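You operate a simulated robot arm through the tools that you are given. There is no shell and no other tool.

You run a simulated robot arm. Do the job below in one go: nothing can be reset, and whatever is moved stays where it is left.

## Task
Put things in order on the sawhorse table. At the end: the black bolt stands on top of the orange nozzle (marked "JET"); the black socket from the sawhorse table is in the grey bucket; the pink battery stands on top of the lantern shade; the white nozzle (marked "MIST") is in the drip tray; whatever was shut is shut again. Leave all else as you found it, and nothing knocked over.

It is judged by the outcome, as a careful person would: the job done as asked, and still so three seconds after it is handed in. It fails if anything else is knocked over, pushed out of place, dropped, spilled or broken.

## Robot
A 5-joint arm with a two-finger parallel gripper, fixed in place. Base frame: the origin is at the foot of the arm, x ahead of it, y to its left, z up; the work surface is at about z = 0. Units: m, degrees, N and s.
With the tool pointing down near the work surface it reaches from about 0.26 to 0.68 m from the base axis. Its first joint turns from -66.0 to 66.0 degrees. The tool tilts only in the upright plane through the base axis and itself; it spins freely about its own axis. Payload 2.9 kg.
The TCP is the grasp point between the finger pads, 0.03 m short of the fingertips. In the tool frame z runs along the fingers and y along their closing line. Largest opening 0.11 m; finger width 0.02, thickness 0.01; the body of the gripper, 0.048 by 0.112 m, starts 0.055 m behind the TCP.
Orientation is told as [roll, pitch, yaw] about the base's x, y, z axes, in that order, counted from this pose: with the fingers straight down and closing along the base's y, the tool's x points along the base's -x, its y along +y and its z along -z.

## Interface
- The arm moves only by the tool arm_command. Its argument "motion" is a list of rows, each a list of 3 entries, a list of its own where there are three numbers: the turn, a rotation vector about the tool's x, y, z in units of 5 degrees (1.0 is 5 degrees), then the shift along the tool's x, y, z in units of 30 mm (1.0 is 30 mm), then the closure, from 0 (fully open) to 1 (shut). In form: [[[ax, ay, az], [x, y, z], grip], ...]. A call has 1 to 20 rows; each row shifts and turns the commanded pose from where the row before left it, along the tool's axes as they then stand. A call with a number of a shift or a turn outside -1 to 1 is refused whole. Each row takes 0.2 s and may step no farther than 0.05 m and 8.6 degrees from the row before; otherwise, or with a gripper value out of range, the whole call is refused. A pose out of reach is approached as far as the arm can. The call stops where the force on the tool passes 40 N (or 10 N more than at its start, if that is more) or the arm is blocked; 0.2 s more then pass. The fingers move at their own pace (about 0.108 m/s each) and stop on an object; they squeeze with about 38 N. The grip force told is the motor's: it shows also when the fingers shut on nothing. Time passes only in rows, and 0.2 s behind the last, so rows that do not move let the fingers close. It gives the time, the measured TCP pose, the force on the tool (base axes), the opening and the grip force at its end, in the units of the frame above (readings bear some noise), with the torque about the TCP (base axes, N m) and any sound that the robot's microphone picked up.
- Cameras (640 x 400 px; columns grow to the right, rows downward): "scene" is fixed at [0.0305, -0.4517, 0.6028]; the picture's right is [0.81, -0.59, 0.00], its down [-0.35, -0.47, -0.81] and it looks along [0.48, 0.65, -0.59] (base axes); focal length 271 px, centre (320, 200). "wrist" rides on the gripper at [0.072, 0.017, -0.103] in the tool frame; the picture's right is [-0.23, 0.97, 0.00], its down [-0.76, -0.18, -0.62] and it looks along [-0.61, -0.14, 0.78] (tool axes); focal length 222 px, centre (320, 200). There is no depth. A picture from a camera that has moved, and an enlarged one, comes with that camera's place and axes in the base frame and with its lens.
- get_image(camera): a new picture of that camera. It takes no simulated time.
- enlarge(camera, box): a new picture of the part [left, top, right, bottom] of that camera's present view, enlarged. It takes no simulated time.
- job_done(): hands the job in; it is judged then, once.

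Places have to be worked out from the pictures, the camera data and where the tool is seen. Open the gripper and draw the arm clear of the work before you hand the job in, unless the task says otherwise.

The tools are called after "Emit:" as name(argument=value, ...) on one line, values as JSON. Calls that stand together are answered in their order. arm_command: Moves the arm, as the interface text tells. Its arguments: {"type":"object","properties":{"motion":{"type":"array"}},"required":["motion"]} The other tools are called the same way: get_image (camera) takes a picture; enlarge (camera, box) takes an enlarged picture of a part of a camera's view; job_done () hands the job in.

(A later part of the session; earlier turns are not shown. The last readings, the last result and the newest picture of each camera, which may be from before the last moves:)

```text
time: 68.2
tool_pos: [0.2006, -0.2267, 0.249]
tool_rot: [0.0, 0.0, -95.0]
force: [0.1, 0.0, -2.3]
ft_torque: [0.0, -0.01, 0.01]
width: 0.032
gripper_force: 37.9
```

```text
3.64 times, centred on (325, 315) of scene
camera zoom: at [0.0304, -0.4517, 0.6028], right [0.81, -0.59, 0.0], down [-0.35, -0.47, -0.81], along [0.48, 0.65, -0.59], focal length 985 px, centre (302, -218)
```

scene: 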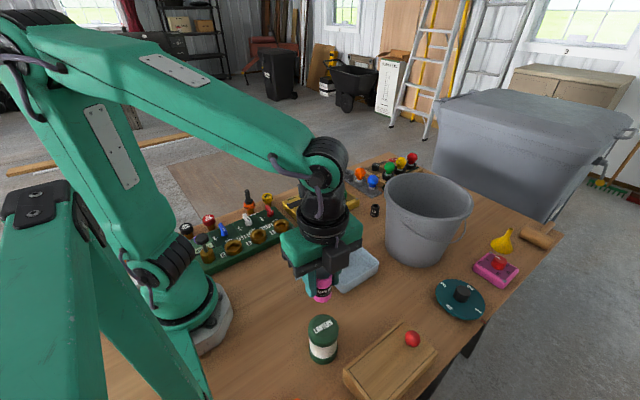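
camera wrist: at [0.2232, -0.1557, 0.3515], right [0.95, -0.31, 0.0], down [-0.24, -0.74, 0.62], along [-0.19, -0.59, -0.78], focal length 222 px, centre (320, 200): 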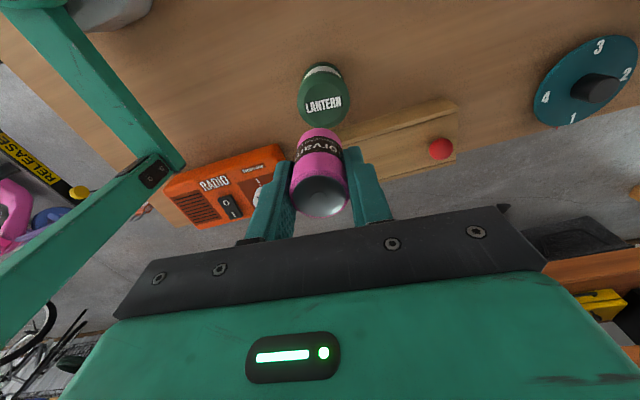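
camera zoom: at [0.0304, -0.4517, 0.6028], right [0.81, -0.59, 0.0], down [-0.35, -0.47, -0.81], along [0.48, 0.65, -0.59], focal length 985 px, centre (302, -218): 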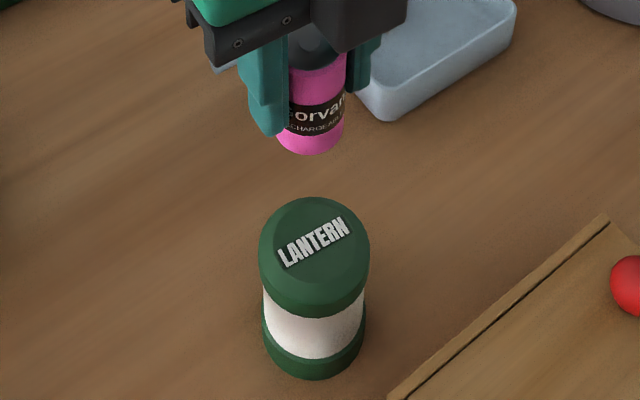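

Lantern top centre comes out near (0.2045,-0.226), about 85-100 mm high. I shift 3 mm in +x and lower to z≈0.165 to look again.

Emit:
arm_command(motion=[[[0, 0, 0], [0.02, 0.1, 0.6], 1], [[0, 0, 0], [0, 0, 0.7], 1], [[0, 0, 0], [0, 0, 0.7], 1], [[0, 0, 0], [0, 0, 0.6], 1], [[0, 0, 0], [0, 0, 0], 1], [[0, 0, 0], [0, 0, 0], 1]])

Emit:
enlarge(camera="wrist", box=[250, 60, 390, 200])

Emit:
enlarge(camera="scene", box=[280, 260, 370, 370])

```text
time: 69.6
tool_pos: [0.2013, -0.226, 0.1714]
tool_rot: [0.0, 0.0, -95.0]
force: [0.6, -0.7, -1.9]
ft_torque: [-0.05, 0.01, 0.0]
width: 0.032
gripper_force: 38.4
```

```text
2.86 times, centred on (320, 130) of wrist
camera zoom: at [0.2247, -0.1557, 0.2744], right [0.95, -0.31, 0.0], down [-0.24, -0.74, 0.62], along [-0.19, -0.59, -0.78], focal length 635 px, centre (320, 400)
```

zoom: 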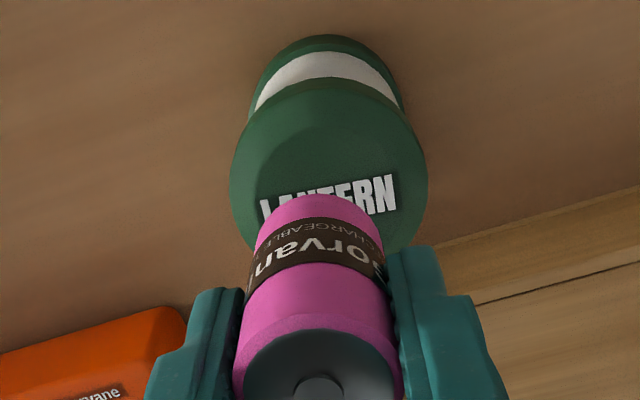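

```text
3.64 times, centred on (325, 315) of scene
camera zoom: at [0.0305, -0.4517, 0.6028], right [0.81, -0.59, 0.0], down [-0.35, -0.47, -0.81], along [0.48, 0.65, -0.59], focal length 985 px, centre (302, -218)
```

zoom: 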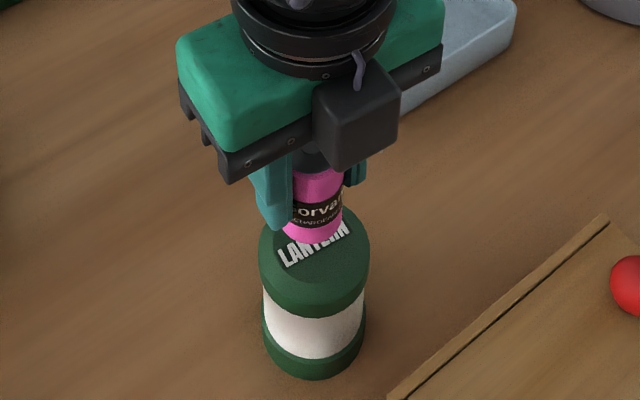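

Both views together put the lantern top at about (0.2045,-0.224), ~85 mm high, so I shift ~3 mm and lower to z≈0.153.

Emit:
arm_command(motion=[[[0, 0, 0], [0.08, 0.1, 0.2], 1], [[0, 0, 0], [0, 0, 0.2], 1], [[0, 0, 0], [0, 0, 0.2], 1], [[0, 0, 0], [0, 0, 0], 1], [[0, 0, 0], [0, 0, 0], 1]])

Emit:
enlarge(camera="wrist", box=[250, 60, 390, 200])

Emit:
enlarge(camera="scene", box=[290, 290, 360, 370])

```text
time: 70.8
tool_pos: [0.2062, -0.2236, 0.1533]
tool_rot: [0.0, 0.0, -95.0]
force: [-0.6, 0.4, -1.5]
ft_torque: [0.03, 0.01, -0.02]
width: 0.032
gripper_force: 37.9
```

```text
2.86 times, centred on (320, 130) of wrist
camera zoom: at [0.2292, -0.1537, 0.2559], right [0.95, -0.31, 0.0], down [-0.24, -0.74, 0.62], along [-0.19, -0.59, -0.78], focal length 635 px, centre (320, 400)
```

zoom: 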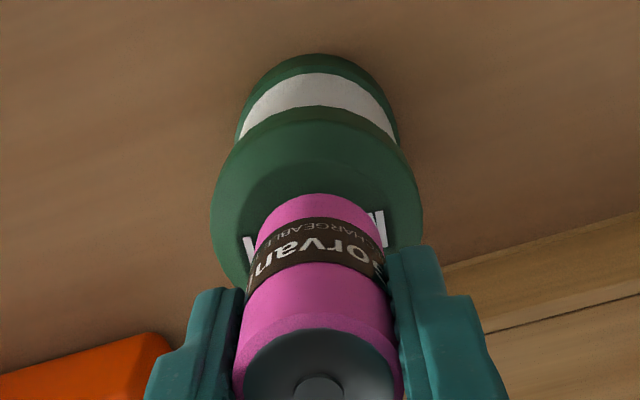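

```text
5.00 times, centred on (325, 330) of scene
camera zoom: at [0.0305, -0.4517, 0.6028], right [0.81, -0.59, 0.0], down [-0.35, -0.47, -0.81], along [0.48, 0.65, -0.59], focal length 1355 px, centre (295, -450)
```

zoom: 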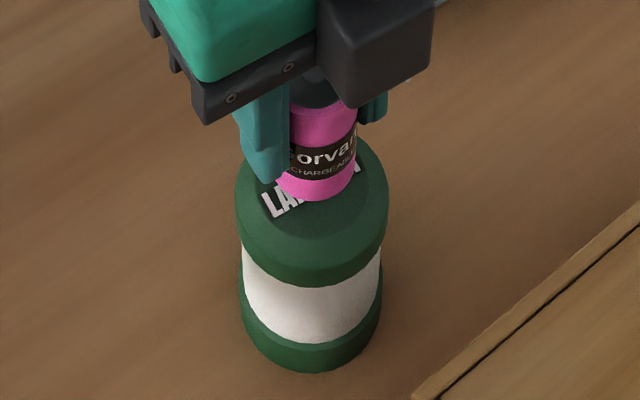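

Alignment is now within 2-3 mm. I make a 1.5 mm correction and step down gently to feel for contact.

Emit:
arm_command(motion=[[[0, 0, 0], [-0.04, -0.037, 0.05], 1], [[0, 0, 0], [0, 0, 0.05], 1], [[0, 0, 0], [0, 0, 0.05], 1], [[0, 0, 0], [0, 0, 0], 1]])

```text
time: 71.8
tool_pos: [0.205, -0.2251, 0.1507]
tool_rot: [0.0, -0.1, -94.9]
force: [-0.1, 0.2, -2.2]
ft_torque: [-0.04, 0.02, 0.01]
width: 0.032
gripper_force: 37.7
```

No contact yet at z≈0.150; I continue in small steps.

Emit:
arm_command(motion=[[[0, 0, 0], [0, 0, 0.04], 1], [[0, 0, 0], [0, 0, 0.04], 1], [[0, 0, 0], [0, 0, 0], 1]])

Emit:
enlarge(camera="scene", box=[290, 290, 360, 370])

Emit:
enlarge(camera="wrist", box=[250, 60, 390, 200])

```text
time: 72.6
tool_pos: [0.206, -0.227, 0.1469]
tool_rot: [0.0, 0.0, -95.0]
force: [-0.2, -0.3, -1.6]
ft_torque: [0.0, 0.03, -0.04]
width: 0.0323
gripper_force: 37.9
```

```text
5.00 times, centred on (325, 330) of scene
camera zoom: at [0.0305, -0.4517, 0.6028], right [0.81, -0.59, 0.0], down [-0.35, -0.47, -0.81], along [0.48, 0.65, -0.59], focal length 1355 px, centre (295, -450)
```

zoom: 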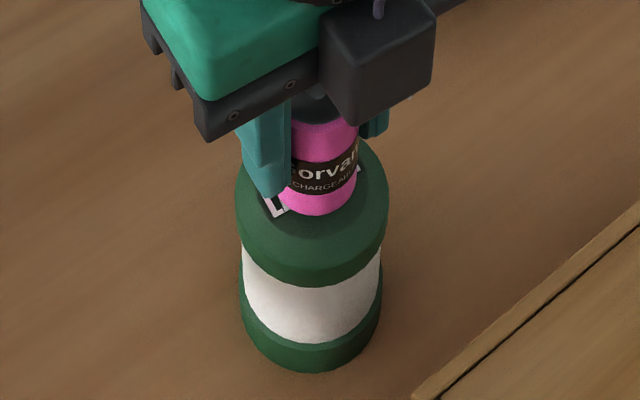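

```text
2.86 times, centred on (320, 130) of wrist
camera zoom: at [0.2283, -0.156, 0.2499], right [0.95, -0.31, 0.0], down [-0.24, -0.74, 0.62], along [-0.19, -0.59, -0.78], focal length 635 px, centre (320, 400)
```

zoom: 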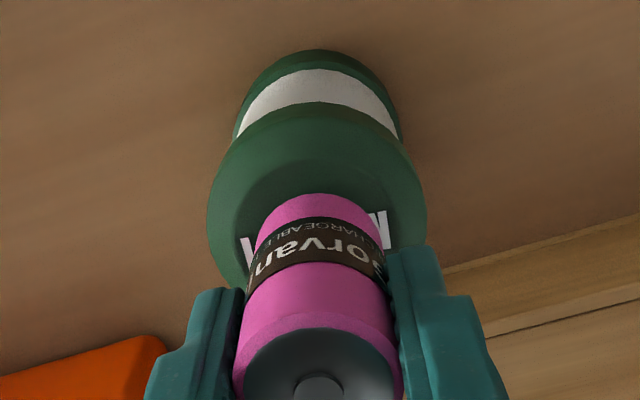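

Still hovering just above the top. I nudge 1 mm in -x and go on down.

Emit:
arm_command(motion=[[[0, 0, 0], [0, -0.04, 0.04], 1], [[0, 0, 0], [0, 0, 0.04], 1], [[0, 0, 0], [0, 0, 0], 1]])

Emit:
arm_command(motion=[[[0, 0, 0], [0, 0, 0.04], 1], [[0, 0, 0], [0, 0, 0], 1]])

Emit:
enlarge(camera="scene", box=[290, 290, 360, 370])

```text
time: 73.4
tool_pos: [0.2046, -0.2264, 0.1466]
tool_rot: [0.0, 0.0, -95.1]
force: [-0.2, -0.4, -1.2]
ft_torque: [-0.05, 0.01, 0.0]
width: 0.0321
gripper_force: 37.6
```

```text
time: 74.0
tool_pos: [0.2038, -0.2275, 0.1432]
tool_rot: [0.0, 0.0, -95.0]
force: [0.4, 0.4, -2.1]
ft_torque: [-0.01, 0.02, -0.04]
width: 0.032
gripper_force: 38.2
```

```text
5.00 times, centred on (325, 330) of scene
camera zoom: at [0.0305, -0.4517, 0.6028], right [0.81, -0.59, 0.0], down [-0.35, -0.47, -0.81], along [0.48, 0.65, -0.59], focal length 1355 px, centre (295, -450)
```

zoom: 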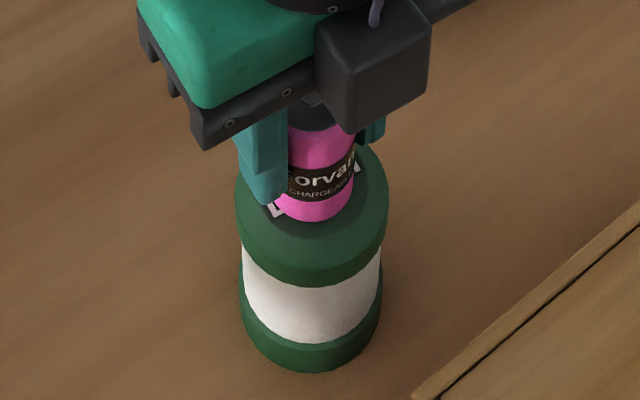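

The battery now sits visually at the lantern's centre, still without contact force. I continue down in ~1.2 mm steps.

Emit:
arm_command(motion=[[[0, 0, 0], [0, 0, 0.04], 1], [[0, 0, 0], [0, 0, 0], 1]])

Emit:
arm_command(motion=[[[0, 0, 0], [0, 0, 0.04], 1], [[0, 0, 0], [0, 0, 0], 1]])

Emit:
enlarge(camera="scene", box=[290, 290, 360, 370])

```text
time: 74.6
tool_pos: [0.2045, -0.2258, 0.1434]
tool_rot: [0.0, -0.1, -95.0]
force: [0.1, -0.1, -1.8]
ft_torque: [-0.05, -0.01, 0.02]
width: 0.0325
gripper_force: 38.3
```

```text
time: 75.2
tool_pos: [0.203, -0.2272, 0.1424]
tool_rot: [0.0, 0.0, -95.1]
force: [0.2, 0.8, 0.9]
ft_torque: [0.03, 0.03, 0.04]
width: 0.0319
gripper_force: 37.9
```

```text
5.00 times, centred on (325, 330) of scene
camera zoom: at [0.0304, -0.4516, 0.6029], right [0.81, -0.59, 0.0], down [-0.35, -0.47, -0.81], along [0.48, 0.65, -0.59], focal length 1355 px, centre (295, -450)
```

zoom: 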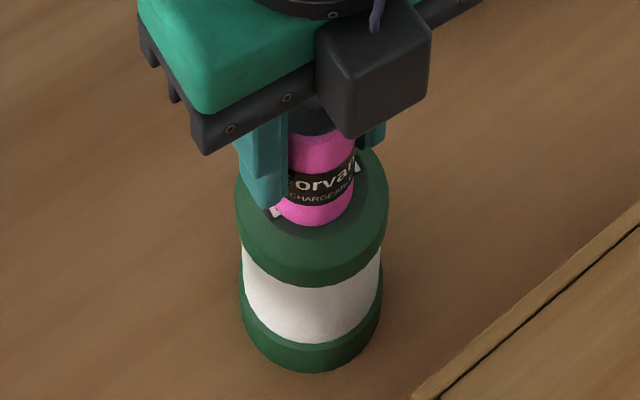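

Contact begins (force changed by about +3 N). I press 0.6 mm more and then release slowly.

Emit:
arm_command(motion=[[[0, 0, 0], [0, 0, 0.02], 1], [[0, 0, 0], [0, 0, 0], 1]])

Emit:
enlarge(camera="wrist", box=[250, 60, 390, 200])

```text
time: 75.8
tool_pos: [0.2039, -0.2267, 0.1416]
tool_rot: [0.0, 0.0, -95.0]
force: [-3.3, 1.7, 13.0]
ft_torque: [0.09, 0.06, 0.01]
width: 0.0319
gripper_force: 37.7
```

```text
2.86 times, centred on (320, 130) of wrist
camera zoom: at [0.2269, -0.1561, 0.244], right [0.95, -0.31, 0.0], down [-0.24, -0.74, 0.62], along [-0.19, -0.59, -0.78], focal length 635 px, centre (320, 400)
```

zoom: 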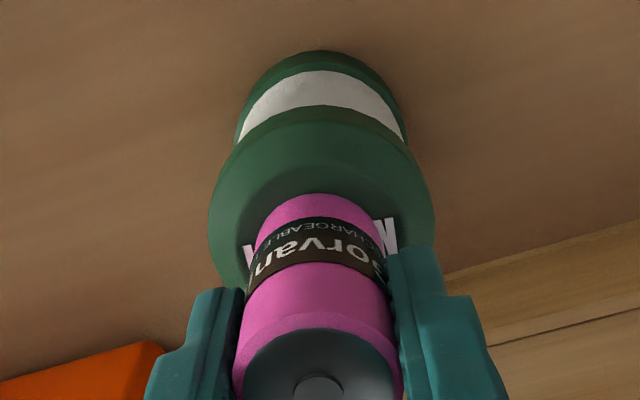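

The battery is centred on the lantern with firm contact (13 N). I open slowly.

Emit:
arm_command(motion=[[[0, 0, 0], [0, 0, 0], 0.7], [[0, 0, 0], [0, 0, 0], 0.65], [[0, 0, 0], [0, 0, 0], 0.6], [[0, 0, 0], [0, 0, 0], 0.55], [[0, 0, 0], [0, 0, 0], 0.5], [[0, 0, 0], [0, 0, 0], 0.5]])

Emit:
enlarge(camera="scene", box=[290, 290, 360, 370])

Emit:
enlarge(camera="wrist", box=[250, 60, 390, 240])

```text
time: 77.2
tool_pos: [0.2044, -0.2272, 0.1419]
tool_rot: [0.0, 0.1, -95.0]
force: [0.7, -0.8, 0.4]
ft_torque: [-0.01, 0.02, -0.01]
width: 0.055
gripper_force: 0.0
```

```text
5.00 times, centred on (325, 330) of scene
camera zoom: at [0.0305, -0.4517, 0.6028], right [0.81, -0.59, 0.0], down [-0.35, -0.47, -0.81], along [0.48, 0.65, -0.59], focal length 1355 px, centre (295, -450)
```

zoom: 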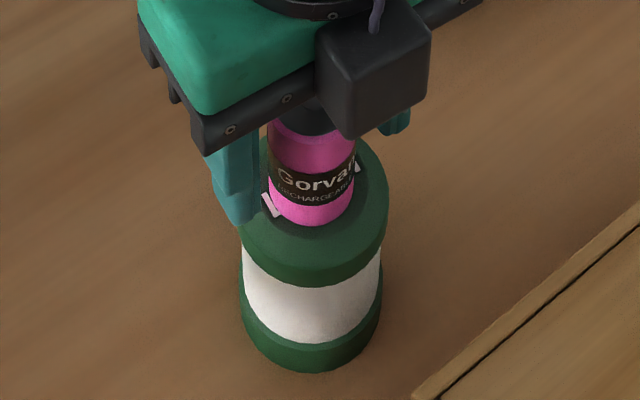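

```text
2.22 times, centred on (320, 150) of wrist
camera zoom: at [0.2269, -0.156, 0.2436], right [0.95, -0.31, 0.0], down [-0.24, -0.74, 0.62], along [-0.19, -0.59, -0.78], focal length 494 px, centre (320, 311)
```

zoom: 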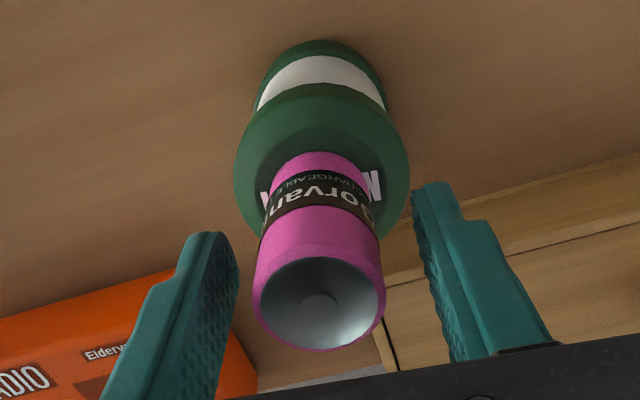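

The battery stands on the lantern. I raise straight up clear of it, then travel at height to a hover near the socket (≈(0.61,0.03)).

Emit:
arm_command(motion=[[[0, 0, 0], [0, 0, -0.3], 0.5], [[0, 0, 0], [0, 0, -0.6], 0.5], [[0, 0, 0], [0, 0, -1], 0.5], [[0, 0, 0], [0, 0, -1], 0.4], [[0, 0, 0], [0, 0, -1], 0.2], [[0, 0, 0], [0, 0, -0.5], 0]])

Emit:
enlarge(camera="scene", box=[280, 270, 370, 370])

Emit:
arm_command(motion=[[[0, 0, 0], [0.692, 0.886, 0], 0], [[0, 0, 0], [0.692, 0.886, 0], 0], [[0, 0, 0], [0.692, 0.886, 0], 0], [[0, 0, 0], [0.692, 0.886, 0], 0], [[0, 0, 0], [0.692, 0.886, 0], 0], [[0, 0, 0], [0.692, 0.886, 0], 0], [[0, 0, 0], [0.692, 0.886, 0], 0], [[0, 0, 0], [0.692, 0.886, 0], 0], [[0, 0, 0], [0.692, 0.886, 0], 0], [[0, 0, 0], [0.692, 0.886, 0], 0], [[0, 0, 0], [0.692, 0.886, 0], 0], [[0, 0, 0], [0.692, 0.886, 0], 0], [[0, 0, 0], [0.692, 0.886, 0], 0], [[0, 0, 0], [0.692, 0.886, 0], 0], [[0, 0, 0], [0, 0, 0], 0]])

Emit:
get_image(camera="wrist")

Emit:
get_image(camera="scene")

```text
time: 78.6
tool_pos: [0.2044, -0.2258, 0.2721]
tool_rot: [0.0, 0.0, -95.0]
force: [-0.2, -0.6, 0.1]
ft_torque: [-0.03, -0.01, 0.02]
width: 0.1101
gripper_force: 0.0
```

```text
4.00 times, centred on (325, 320) of scene
camera zoom: at [0.0305, -0.4517, 0.6028], right [0.81, -0.59, 0.0], down [-0.35, -0.47, -0.81], along [0.48, 0.65, -0.59], focal length 1084 px, centre (300, -280)
```

zoom: 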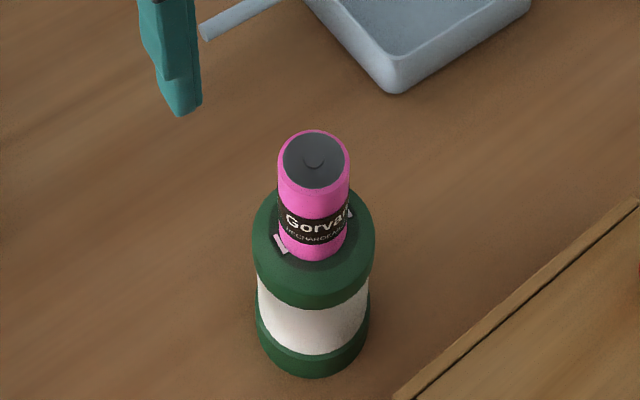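

```text
time: 81.8
tool_pos: [0.6018, 0.0317, 0.2717]
tool_rot: [0.0, 0.1, -95.0]
force: [0.1, 0.4, -0.8]
ft_torque: [-0.02, 0.01, 0.0]
width: 0.1101
gripper_force: 0.1
```

```text
taken
camera wrist: at [0.6242, 0.1027, 0.374], right [0.95, -0.31, 0.0], down [-0.24, -0.74, 0.62], along [-0.19, -0.59, -0.78], focal length 222 px, centre (320, 200)
```

wrist: 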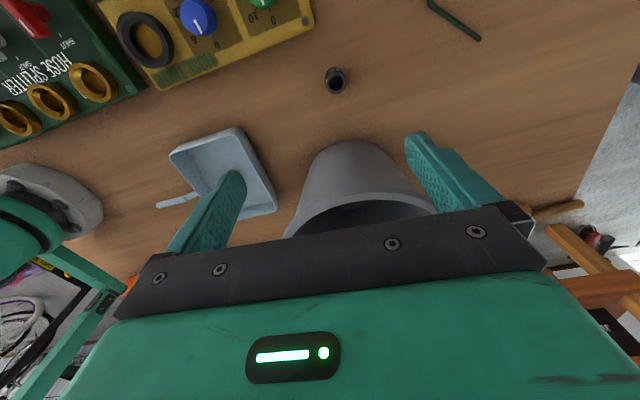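

```text
taken
```

scene: 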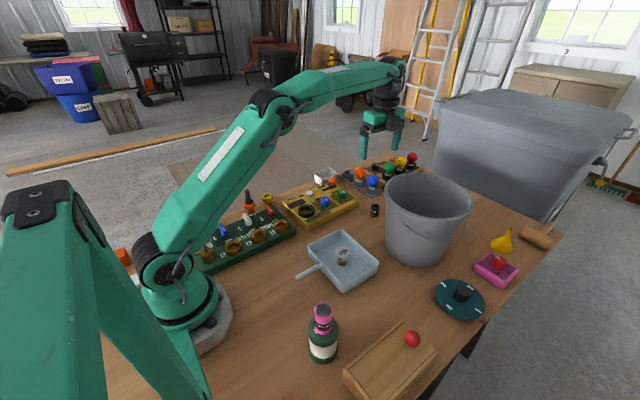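

The battery stands well on the lantern. The socket shows at about (337,80) in the wrist view; I zoom in for its centre.

Emit:
enlarge(camera="wrist", box=[290, 40, 390, 120])

Emit:
enlarge(camera="scene", box=[340, 150, 440, 230])

```text
5.00 times, centred on (340, 80) of wrist
camera zoom: at [0.6242, 0.1027, 0.374], right [0.95, -0.31, 0.0], down [-0.24, -0.74, 0.62], along [-0.19, -0.59, -0.78], focal length 1111 px, centre (220, 800)
```

zoom: 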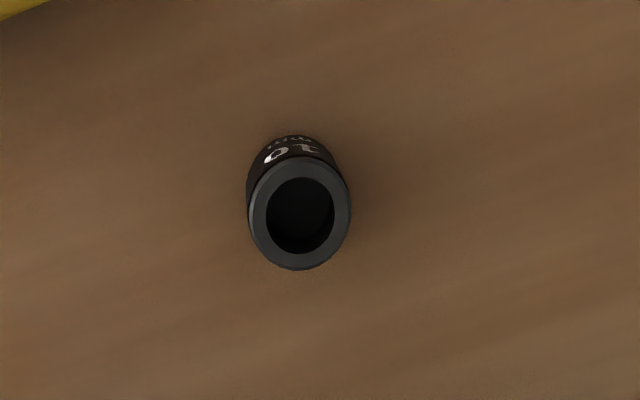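

```text
5.00 times, centred on (390, 190) of scene
camera zoom: at [0.0305, -0.4516, 0.6028], right [0.81, -0.59, 0.0], down [-0.35, -0.47, -0.81], along [0.48, 0.65, -0.59], focal length 1355 px, centre (-30, 250)
```

zoom: 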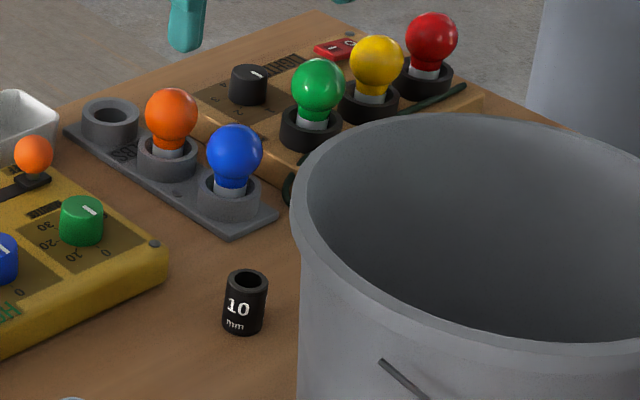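

Socket centre comes to about (0.623,0.033). I move over it and descend to z≈0.12 for a check; the camera side points toward +y, away from the bucket.

Emit:
arm_command(motion=[[[0, 0, 0], [0.021, 0.115, 0.83], 0], [[0, 0, 0], [0.021, 0.115, 0.83], 0], [[0, 0, 0], [0.021, 0.115, 0.83], 0], [[0, 0, 0], [0.021, 0.115, 0.83], 0.2], [[0, 0, 0], [0.021, 0.115, 0.83], 0.4], [[0, 0, 0], [0.021, 0.115, 0.83], 0.5], [[0, 0, 0], [0, 0, 0], 0.5], [[0, 0, 0], [0, 0, 0], 0.5]])

Emit:
get_image(camera="wrist")

Emit:
enlarge(camera="scene", box=[330, 120, 450, 240])

```text
time: 83.6
tool_pos: [0.621, 0.031, 0.124]
tool_rot: [0.0, 0.0, -95.0]
force: [-0.1, 0.4, 0.4]
ft_torque: [0.02, -0.02, 0.01]
width: 0.0552
gripper_force: 0.1
```

```text
taken
camera wrist: at [0.6441, 0.1027, 0.2261], right [0.95, -0.31, 0.0], down [-0.24, -0.74, 0.62], along [-0.19, -0.59, -0.78], focal length 222 px, centre (320, 200)
```

wrist: 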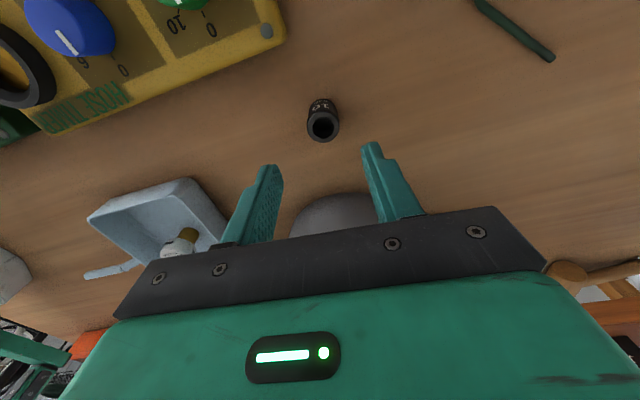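

```text
3.33 times, centred on (390, 180) of scene
camera zoom: at [0.0305, -0.4517, 0.6028], right [0.81, -0.59, 0.0], down [-0.35, -0.47, -0.81], along [0.48, 0.65, -0.59], focal length 903 px, centre (87, 267)
```

zoom: 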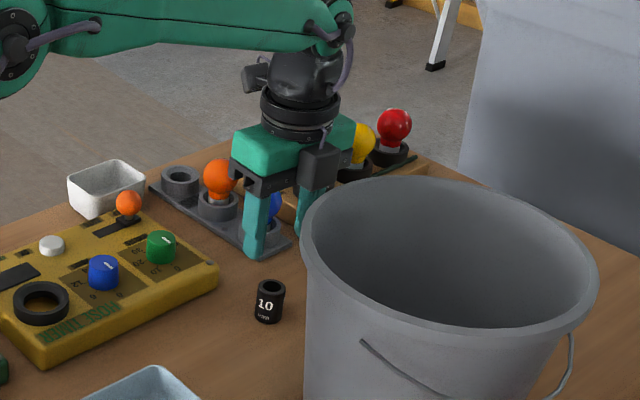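

The socket lies in the axis column. A black box on the far side of the gripper points toward the bucket, so I check clearances closely before descending.

Emit:
enlarge(camera="wrist", box=[270, 80, 370, 180])

Emit:
enlarge(camera="scene", box=[355, 140, 435, 220])

```text
4.00 times, centred on (320, 130) of wrist
camera zoom: at [0.6441, 0.1027, 0.2261], right [0.95, -0.31, 0.0], down [-0.24, -0.74, 0.62], along [-0.19, -0.59, -0.78], focal length 888 px, centre (320, 480)
```

zoom: 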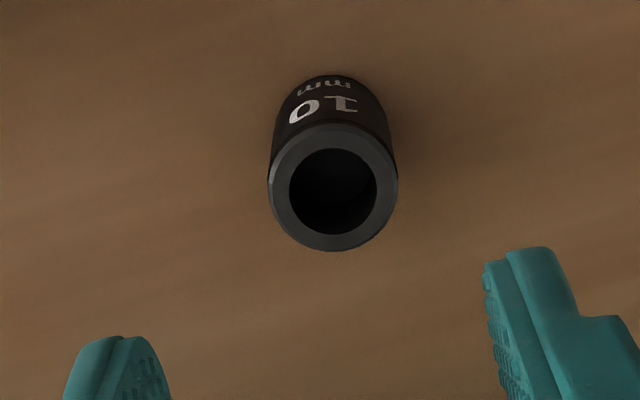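

```text
5.00 times, centred on (395, 180) of scene
camera zoom: at [0.0305, -0.4517, 0.6028], right [0.81, -0.59, 0.0], down [-0.35, -0.47, -0.81], along [0.48, 0.65, -0.59], focal length 1355 px, centre (-55, 300)
```

zoom: 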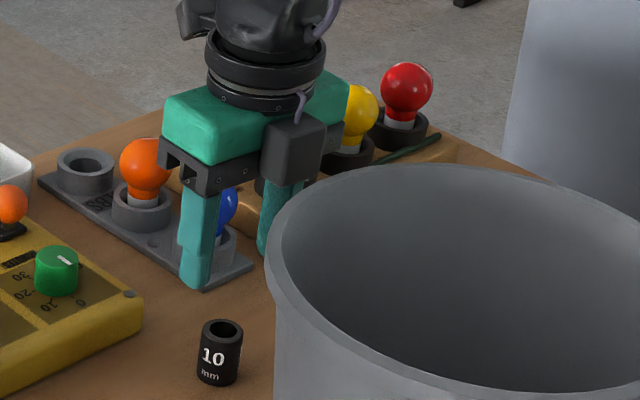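

Clearances look fine: fingers stay ~60 mm from the lamp strip and the bucket. I correct 3.6 mm in x and descend to z≈0.06 first.

Emit:
arm_command(motion=[[[0, 0, 0], [0.05, 0.117, 0.5], 0.5], [[0, 0, 0], [0, 0, 0.7], 0.5], [[0, 0, 0], [0, 0, 0.7], 0.5], [[0, 0, 0], [0, 0, 0.2], 0.5], [[0, 0, 0], [0, 0, 0], 0.5], [[0, 0, 0], [0, 0, 0], 0.5]])

Emit:
get_image(camera="wrist")

Emit:
enlarge(camera="scene", box=[340, 140, 440, 240])

```text
time: 85.0
tool_pos: [0.625, 0.0331, 0.0611]
tool_rot: [0.0, 0.0, -95.1]
force: [-0.1, 0.0, 0.2]
ft_torque: [0.02, -0.01, 0.02]
width: 0.0551
gripper_force: 0.1
```

```text
taken
camera wrist: at [0.6471, 0.1042, 0.1627], right [0.95, -0.31, 0.0], down [-0.24, -0.74, 0.62], along [-0.19, -0.59, -0.78], focal length 222 px, centre (320, 200)
```

wrist: 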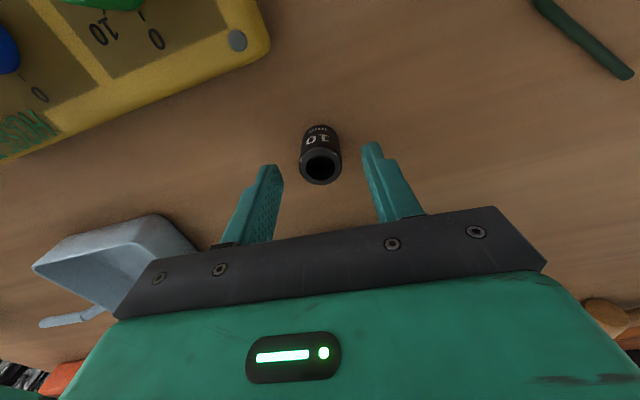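

```text
4.00 times, centred on (390, 190) of scene
camera zoom: at [0.0305, -0.4517, 0.6028], right [0.81, -0.59, 0.0], down [-0.35, -0.47, -0.81], along [0.48, 0.65, -0.59], focal length 1084 px, centre (40, 240)
```

zoom: 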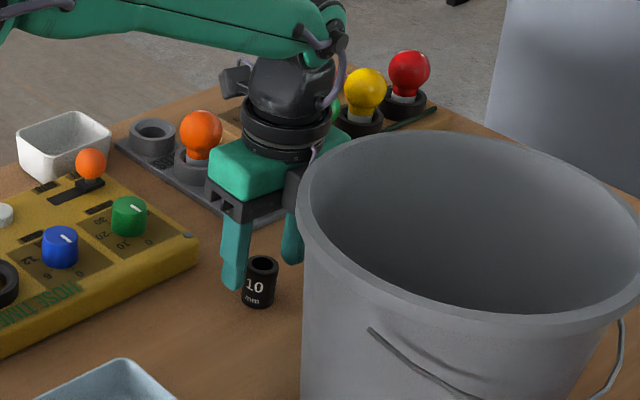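

Socket is centred between the fingers (320,166). I go down the last 25 mm and close.

Emit:
arm_command(motion=[[[0, 0, 0], [0, 0, 0.4], 0.5], [[0, 0, 0], [0, 0, 0.4], 0.5], [[0, 0, 0], [0, 0, 0], 0.5], [[0, 0, 0], [0, 0, 0], 0.6], [[0, 0, 0], [0, 0, 0], 0.7], [[0, 0, 0], [0, 0, 0], 0.8], [[0, 0, 0], [0, 0, 0], 1], [[0, 0, 0], [0, 0, 0], 1]])

Emit:
get_image(camera="wrist")

Emit:
enlarge(camera="scene", box=[340, 140, 440, 240])

```text
time: 86.8
tool_pos: [0.624, 0.0338, 0.0357]
tool_rot: [0.0, 0.0, -95.1]
force: [1.0, 0.4, -1.0]
ft_torque: [0.0, -0.02, -0.02]
width: 0.0268
gripper_force: 37.9
```

```text
taken
camera wrist: at [0.6474, 0.1038, 0.1394], right [0.95, -0.31, 0.0], down [-0.24, -0.74, 0.62], along [-0.19, -0.59, -0.78], focal length 222 px, centre (320, 200)
```

wrist: 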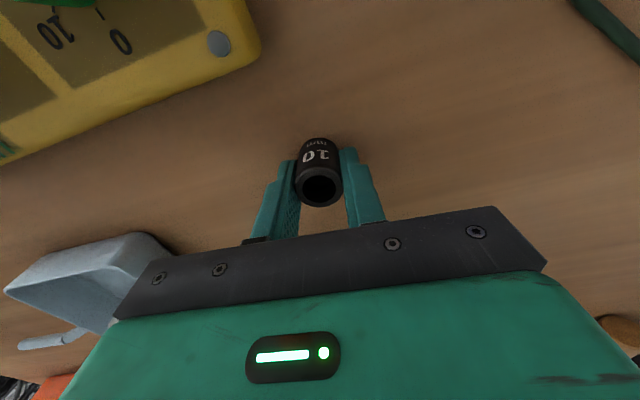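

```text
4.00 times, centred on (390, 190) of scene
camera zoom: at [0.0305, -0.4517, 0.6028], right [0.81, -0.59, 0.0], down [-0.35, -0.47, -0.81], along [0.48, 0.65, -0.59], focal length 1084 px, centre (40, 240)
```

zoom: 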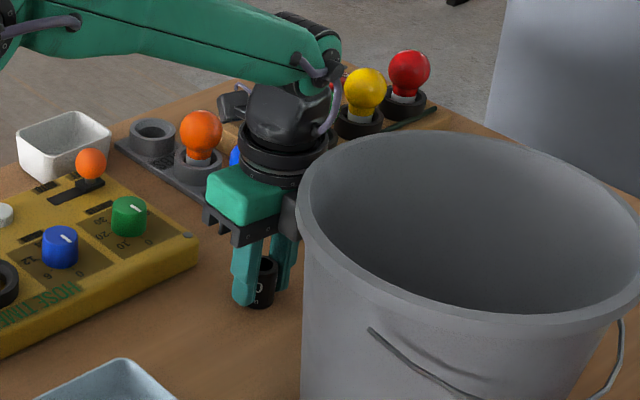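

Socket gripped (26.8 mm). I lift straight up to z≈0.28, well above the bucket rim.

Emit:
arm_command(motion=[[[0, 0, 0], [0, 0, -0.3], 1], [[0, 0, 0], [0, 0, -0.6], 1], [[0, 0, 0], [0, 0, -1], 1], [[0, 0, 0], [0, 0, -1], 1], [[0, 0, 0], [0, 0, -1], 1], [[0, 0, 0], [0, 0, -1], 1], [[0, 0, 0], [0, 0, -1], 1], [[0, 0, 0], [0, 0, -1], 1], [[0, 0, 0], [0, 0, -1], 1], [[0, 0, 0], [0, 0, -0.3], 1], [[0, 0, 0], [0, 0, 0], 1]])

Emit:
get_image(camera="wrist")

Emit:
get_image(camera="scene")

```text
time: 89.2
tool_pos: [0.6256, 0.0334, 0.2829]
tool_rot: [0.0, 0.0, -95.1]
force: [0.0, -0.2, -1.1]
ft_torque: [-0.02, -0.01, 0.01]
width: 0.027
gripper_force: 37.9
```

```text
taken
camera wrist: at [0.6479, 0.1047, 0.3854], right [0.95, -0.31, 0.0], down [-0.24, -0.74, 0.62], along [-0.19, -0.59, -0.78], focal length 222 px, centre (320, 200)
```

wrist: 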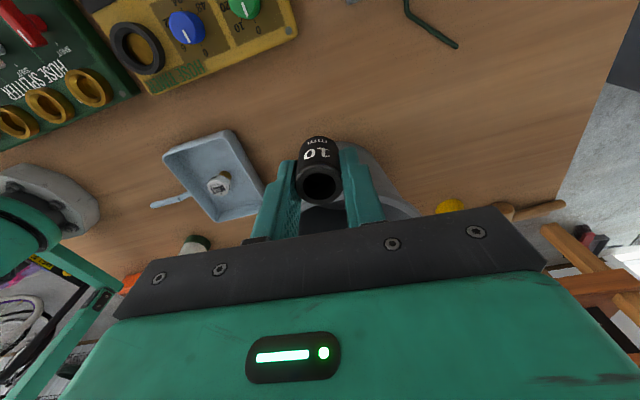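

```text
taken
```

scene: 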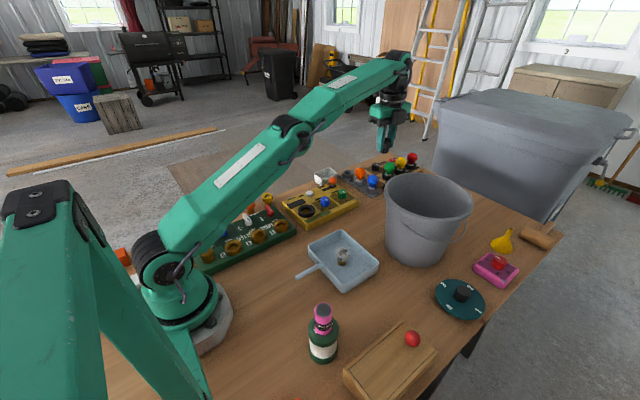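

Now I carry the socket over the bucket at z≈0.28 and look down into it.

Emit:
arm_command(motion=[[[0, 0, 0], [-0.85, 0, 0], 1], [[0, 0, 0], [-0.85, 0, 0], 1], [[0, 0, 0], [-0.85, 0, 0], 1], [[0, 0, 0], [-0.85, 0, 0], 1], [[0, 0, 0], [-0.85, 0, 0], 1], [[0, 0, 0], [-0.85, 0, 0], 1], [[0, 0, 0], [-0.85, 0, 0], 1], [[0, 0, 0], [0, 0, 0], 1]])

Emit:
get_image(camera="wrist")

Emit:
enlarge(camera="scene", box=[340, 100, 520, 280])

```text
time: 91.0
tool_pos: [0.611, -0.1443, 0.2825]
tool_rot: [0.1, 0.1, -95.0]
force: [0.2, 0.6, -1.7]
ft_torque: [-0.02, 0.01, 0.01]
width: 0.0265
gripper_force: 37.8
```

```text
taken
camera wrist: at [0.6334, -0.0735, 0.3847], right [0.95, -0.31, 0.0], down [-0.24, -0.74, 0.62], along [-0.19, -0.59, -0.78], focal length 222 px, centre (320, 200)
```

wrist: 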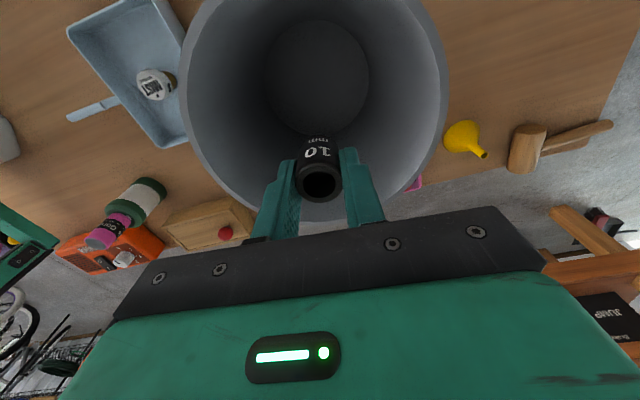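

```text
2.22 times, centred on (430, 190) of scene
camera zoom: at [0.0304, -0.4517, 0.6028], right [0.81, -0.59, 0.0], down [-0.35, -0.47, -0.81], along [0.48, 0.65, -0.59], focal length 602 px, centre (76, 222)
```

zoom: 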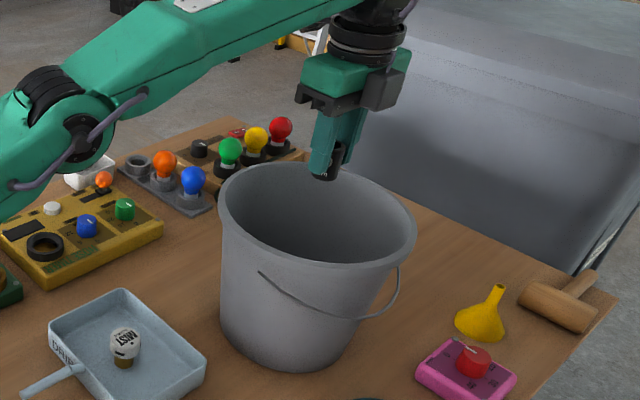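

From the rim and floor ellipses I judge the bucket's centre to be about (0.603,-0.150), floor radius ~0.08, rim ~0.113 at z≈0.185. Since the camera and the black box stick out on opposite sides of the gripper, I aim the TCP at (0.6015,-0.1675) to centre them, and lower a little.

Emit:
arm_command(motion=[[[0, 0, 0], [-0.4, -0.12, 0], 1], [[0, 0, 0], [-0.4, -0.13, 0], 1], [[0, 0, 0], [0, 0, 0.6], 1], [[0, 0, 0], [0, 0, 0.6], 1], [[0, 0, 0], [0, 0, 0.5], 1], [[0, 0, 0], [0, 0, 0], 1], [[0, 0, 0], [0, 0, 0], 1]])

Emit:
get_image(camera="wrist")

Emit:
enlarge(camera="scene", box=[360, 100, 500, 240])

```text
time: 92.6
tool_pos: [0.6, -0.1676, 0.2317]
tool_rot: [0.1, 0.0, -94.9]
force: [0.2, 0.5, -2.7]
ft_torque: [0.01, 0.0, 0.0]
width: 0.0269
gripper_force: 37.8
```

```text
taken
camera wrist: at [0.6231, -0.0968, 0.3339], right [0.95, -0.31, 0.0], down [-0.24, -0.74, 0.62], along [-0.19, -0.59, -0.78], focal length 222 px, centre (320, 200)
```

wrist: 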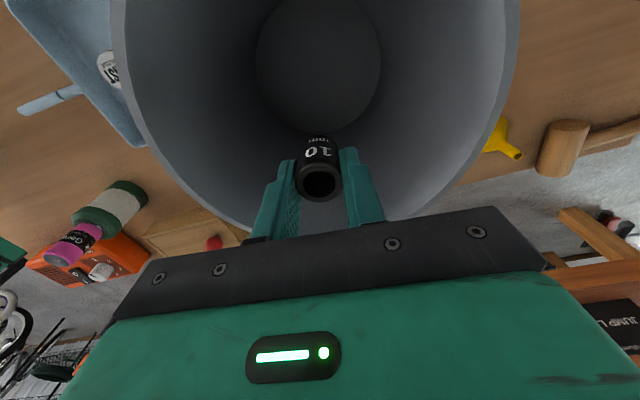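

```text
2.86 times, centred on (430, 170) of scene
camera zoom: at [0.0305, -0.4517, 0.6028], right [0.81, -0.59, 0.0], down [-0.35, -0.47, -0.81], along [0.48, 0.65, -0.59], focal length 774 px, centre (6, 286)
```

zoom: 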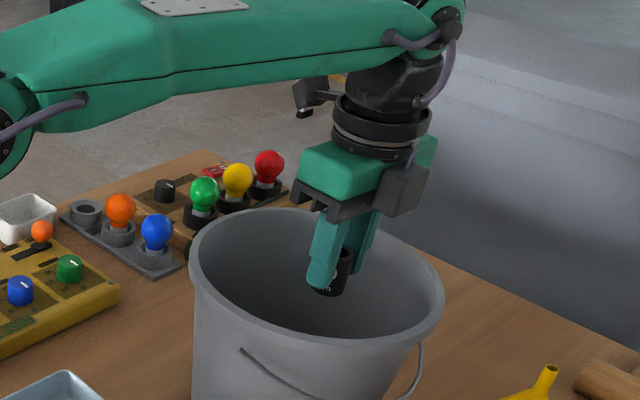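

The gripper is nicely inside the rim circle (bucket centre ≈(0.6035,-0.150)). I lower in stages into the bucket, checking pictures.

Emit:
arm_command(motion=[[[0, 0, 0], [0, 0, 0.6], 1], [[0, 0, 0], [0, 0, 0.6], 1], [[0, 0, 0], [0, 0, 0.6], 1], [[0, 0, 0], [0, 0, 0.6], 1], [[0, 0, 0], [0, 0, 0.6], 1], [[0, 0, 0], [0, 0, 0], 1]])

Emit:
get_image(camera="wrist")

Emit:
enlarge(camera="scene", box=[360, 100, 500, 240])

```text
time: 94.0
tool_pos: [0.5993, -0.1676, 0.1409]
tool_rot: [0.0, 0.0, -95.1]
force: [-0.6, -1.5, -1.0]
ft_torque: [-0.03, 0.02, 0.02]
width: 0.0267
gripper_force: 38.3
```

```text
taken
camera wrist: at [0.6229, -0.0973, 0.2441], right [0.95, -0.31, 0.0], down [-0.24, -0.74, 0.62], along [-0.19, -0.59, -0.78], focal length 222 px, centre (320, 200)
```

wrist: 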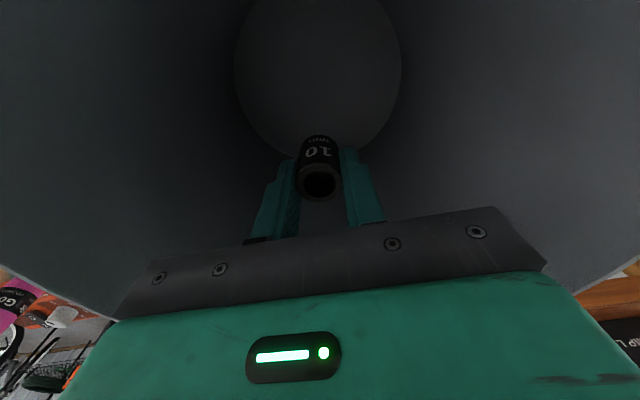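

```text
2.86 times, centred on (430, 170) of scene
camera zoom: at [0.0305, -0.4517, 0.6028], right [0.81, -0.59, 0.0], down [-0.35, -0.47, -0.81], along [0.48, 0.65, -0.59], focal length 774 px, centre (6, 286)
```

zoom: 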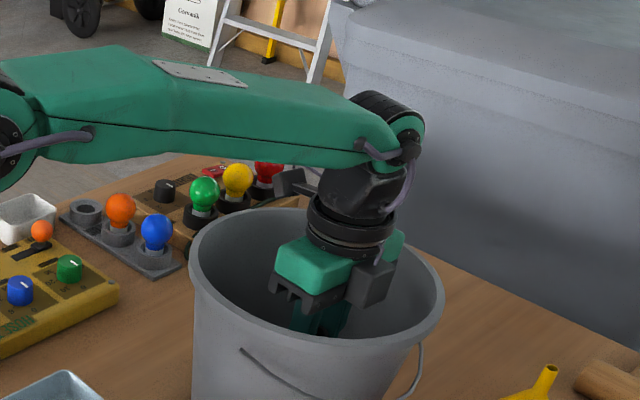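

All clear: the housing and camera remain inside the rim, the forearm well above it. I continue to z≈0.065.

Emit:
arm_command(motion=[[[0, 0, 0], [0, 0, 0.5], 1], [[0, 0, 0], [0, 0, 0.5], 1], [[0, 0, 0], [0, 0, 0.5], 1], [[0, 0, 0], [0, 0, 0.5], 1], [[0, 0, 0], [0, 0, 0.5], 1], [[0, 0, 0], [0, 0, 0], 1]])

Emit:
get_image(camera="wrist")

Emit:
enlarge(camera="scene", box=[360, 120, 500, 260])

```text
time: 95.4
tool_pos: [0.599, -0.1693, 0.0661]
tool_rot: [0.1, 0.0, -94.9]
force: [0.1, 0.1, -1.0]
ft_torque: [0.0, 0.03, 0.02]
width: 0.0267
gripper_force: 38.2
```

```text
taken
camera wrist: at [0.6226, -0.0981, 0.1687], right [0.95, -0.31, 0.0], down [-0.24, -0.74, 0.62], along [-0.19, -0.59, -0.78], focal length 222 px, centre (320, 200)
```

wrist: 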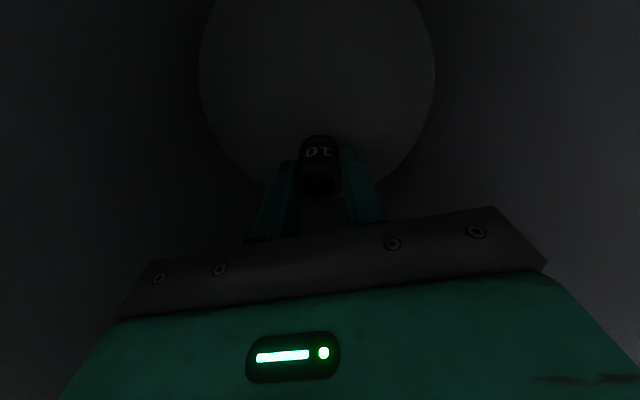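

```text
2.86 times, centred on (430, 190) of scene
camera zoom: at [0.0305, -0.4517, 0.6028], right [0.81, -0.59, 0.0], down [-0.35, -0.47, -0.81], along [0.48, 0.65, -0.59], focal length 774 px, centre (6, 229)
```

zoom: 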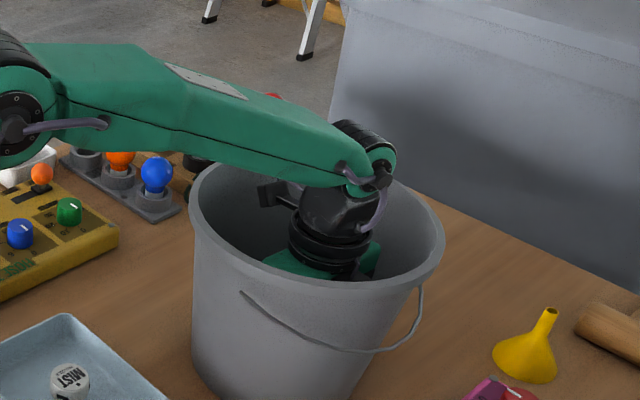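

Deep in the bucket with no contact. I lower another 15 mm, then feel for the floor in small steps.

Emit:
arm_command(motion=[[[0, 0, 0], [0, 0, 0.25], 1], [[0, 0, 0], [0, 0, 0.25], 1], [[0, 0, 0], [0, 0, 0], 1]])

Emit:
arm_command(motion=[[[0, 0, 0], [0, 0, 0.08], 1], [[0, 0, 0], [0, 0, 0.05], 1], [[0, 0, 0], [0, 0, 0], 1]])

```text
time: 96.2
tool_pos: [0.6009, -0.1689, 0.0512]
tool_rot: [0.0, 0.1, -95.0]
force: [-0.4, 0.2, -1.4]
ft_torque: [0.01, -0.02, -0.02]
width: 0.0268
gripper_force: 37.8
```

```text
time: 97.0
tool_pos: [0.6, -0.1669, 0.0485]
tool_rot: [0.0, 0.0, -95.0]
force: [-0.3, -0.7, -0.8]
ft_torque: [-0.01, -0.01, -0.02]
width: 0.0264
gripper_force: 38.2
```

No contact yet at z≈0.048; I continue in ~1.5 mm steps.

Emit:
arm_command(motion=[[[0, 0, 0], [0, 0, 0.05], 1], [[0, 0, 0], [0, 0, 0.05], 1], [[0, 0, 0], [0, 0, 0], 1]])

Emit:
arm_command(motion=[[[0, 0, 0], [0, 0, 0.05], 1], [[0, 0, 0], [0, 0, 0], 1]])

```text
time: 97.8
tool_pos: [0.6019, -0.1677, 0.0458]
tool_rot: [0.1, -0.1, -95.0]
force: [-2.5, 0.0, 5.6]
ft_torque: [0.04, 0.08, 0.0]
width: 0.0267
gripper_force: 37.7
```

```text
time: 98.4
tool_pos: [0.601, -0.1671, 0.0453]
tool_rot: [0.1, 0.0, -95.0]
force: [-6.5, -0.5, 21.6]
ft_torque: [0.08, 0.33, 0.11]
width: 0.0265
gripper_force: 37.9
```

The socket touches the bucket floor (~20 N). I ease off half a millimetre and open the fingers gently.

Emit:
arm_command(motion=[[[0, 0, 0], [0, 0, -0.03], 1], [[0, 0, 0], [0, 0, 0], 1], [[0, 0, 0], [0, 0, 0], 0.75], [[0, 0, 0], [0, 0, 0], 0.7], [[0, 0, 0], [0, 0, 0], 0.65], [[0, 0, 0], [0, 0, 0], 0.6], [[0, 0, 0], [0, 0, 0], 0.55], [[0, 0, 0], [0, 0, 0], 0.55]])

Emit:
get_image(camera="wrist")

Emit:
enlarge(camera="scene", box=[360, 120, 500, 260])

```text
time: 100.2
tool_pos: [0.6007, -0.1658, 0.0457]
tool_rot: [0.0, -0.1, -95.0]
force: [-0.4, -0.3, -0.1]
ft_torque: [0.03, -0.02, -0.02]
width: 0.0497
gripper_force: 0.1
```

```text
taken
camera wrist: at [0.623, -0.0959, 0.1469], right [0.95, -0.31, 0.0], down [-0.24, -0.74, 0.62], along [-0.19, -0.59, -0.78], focal length 222 px, centre (320, 200)
```

wrist: 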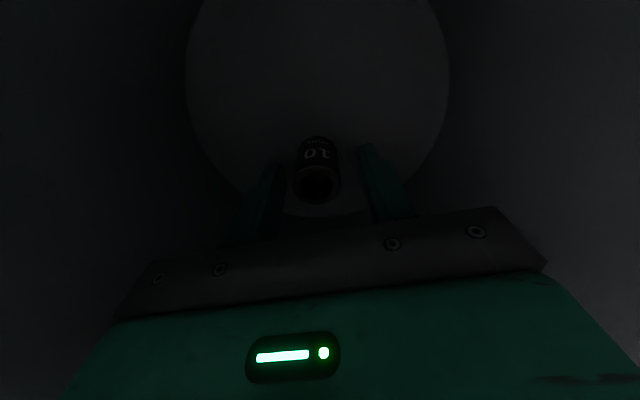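

```text
2.86 times, centred on (430, 190) of scene
camera zoom: at [0.0305, -0.4517, 0.6028], right [0.81, -0.59, 0.0], down [-0.35, -0.47, -0.81], along [0.48, 0.65, -0.59], focal length 774 px, centre (6, 229)
```

zoom: 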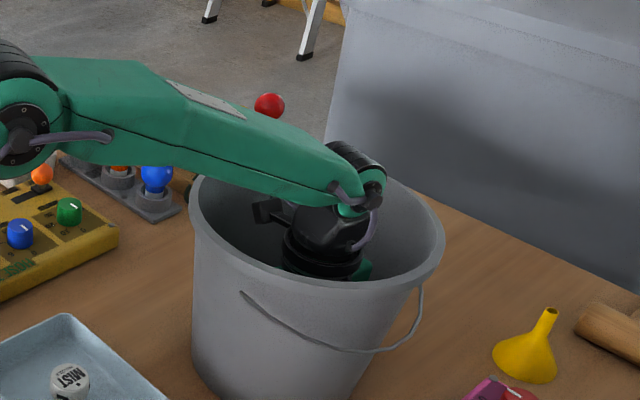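

The socket stands free on the bucket floor. I raise straight up out of the bucket.

Emit:
arm_command(motion=[[[0, 0, 0], [0, 0, -0.3], 0.55], [[0, 0, 0], [0, 0, -0.6], 0.55], [[0, 0, 0], [0, 0, -0.8], 0.55], [[0, 0, 0], [0, 0, -0.8], 0.55], [[0, 0, 0], [0, 0, -0.8], 0.55], [[0, 0, 0], [0, 0, -0.8], 0.55], [[0, 0, 0], [0, 0, -0.8], 0.55], [[0, 0, 0], [0, 0, -0.8], 0.55], [[0, 0, 0], [0, 0, -0.8], 0.55], [[0, 0, 0], [0, 0, -0.8], 0.55], [[0, 0, 0], [0, 0, -0.8], 0.55], [[0, 0, 0], [0, 0, -0.8], 0.55], [[0, 0, 0], [0, 0, 0], 0.55]])

Emit:
get_image(camera="wrist")

Emit:
get_image(camera="scene")

```text
time: 103.0
tool_pos: [0.5984, -0.1663, 0.2972]
tool_rot: [0.1, 0.0, -95.0]
force: [-0.5, -0.4, 0.1]
ft_torque: [0.01, -0.01, 0.02]
width: 0.0494
gripper_force: 0.1
out of reach, approached as far as the arm can: row 12
```

```text
taken
camera wrist: at [0.6227, -0.0954, 0.4004], right [0.95, -0.31, 0.0], down [-0.24, -0.74, 0.62], along [-0.19, -0.59, -0.78], focal length 222 px, centre (320, 200)
```

wrist: 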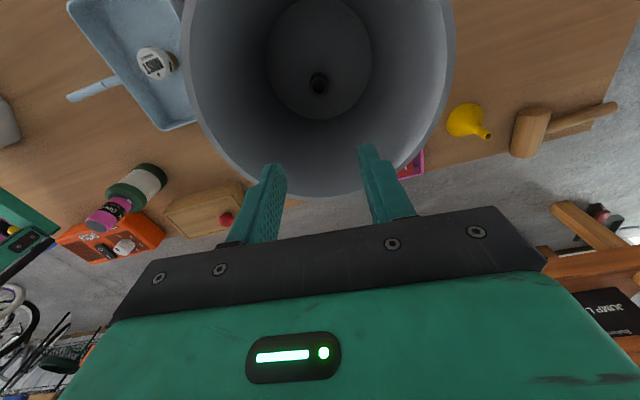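

```text
taken
```

scene: 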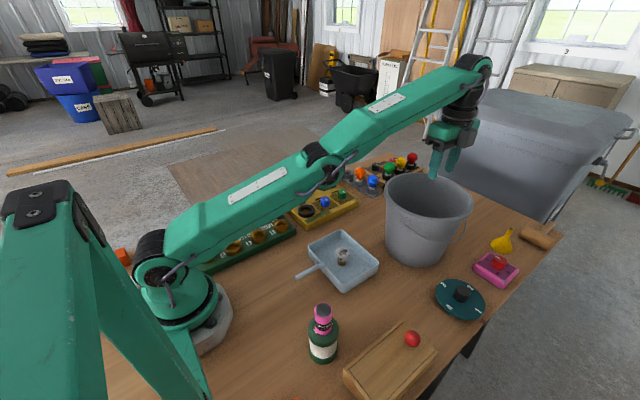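

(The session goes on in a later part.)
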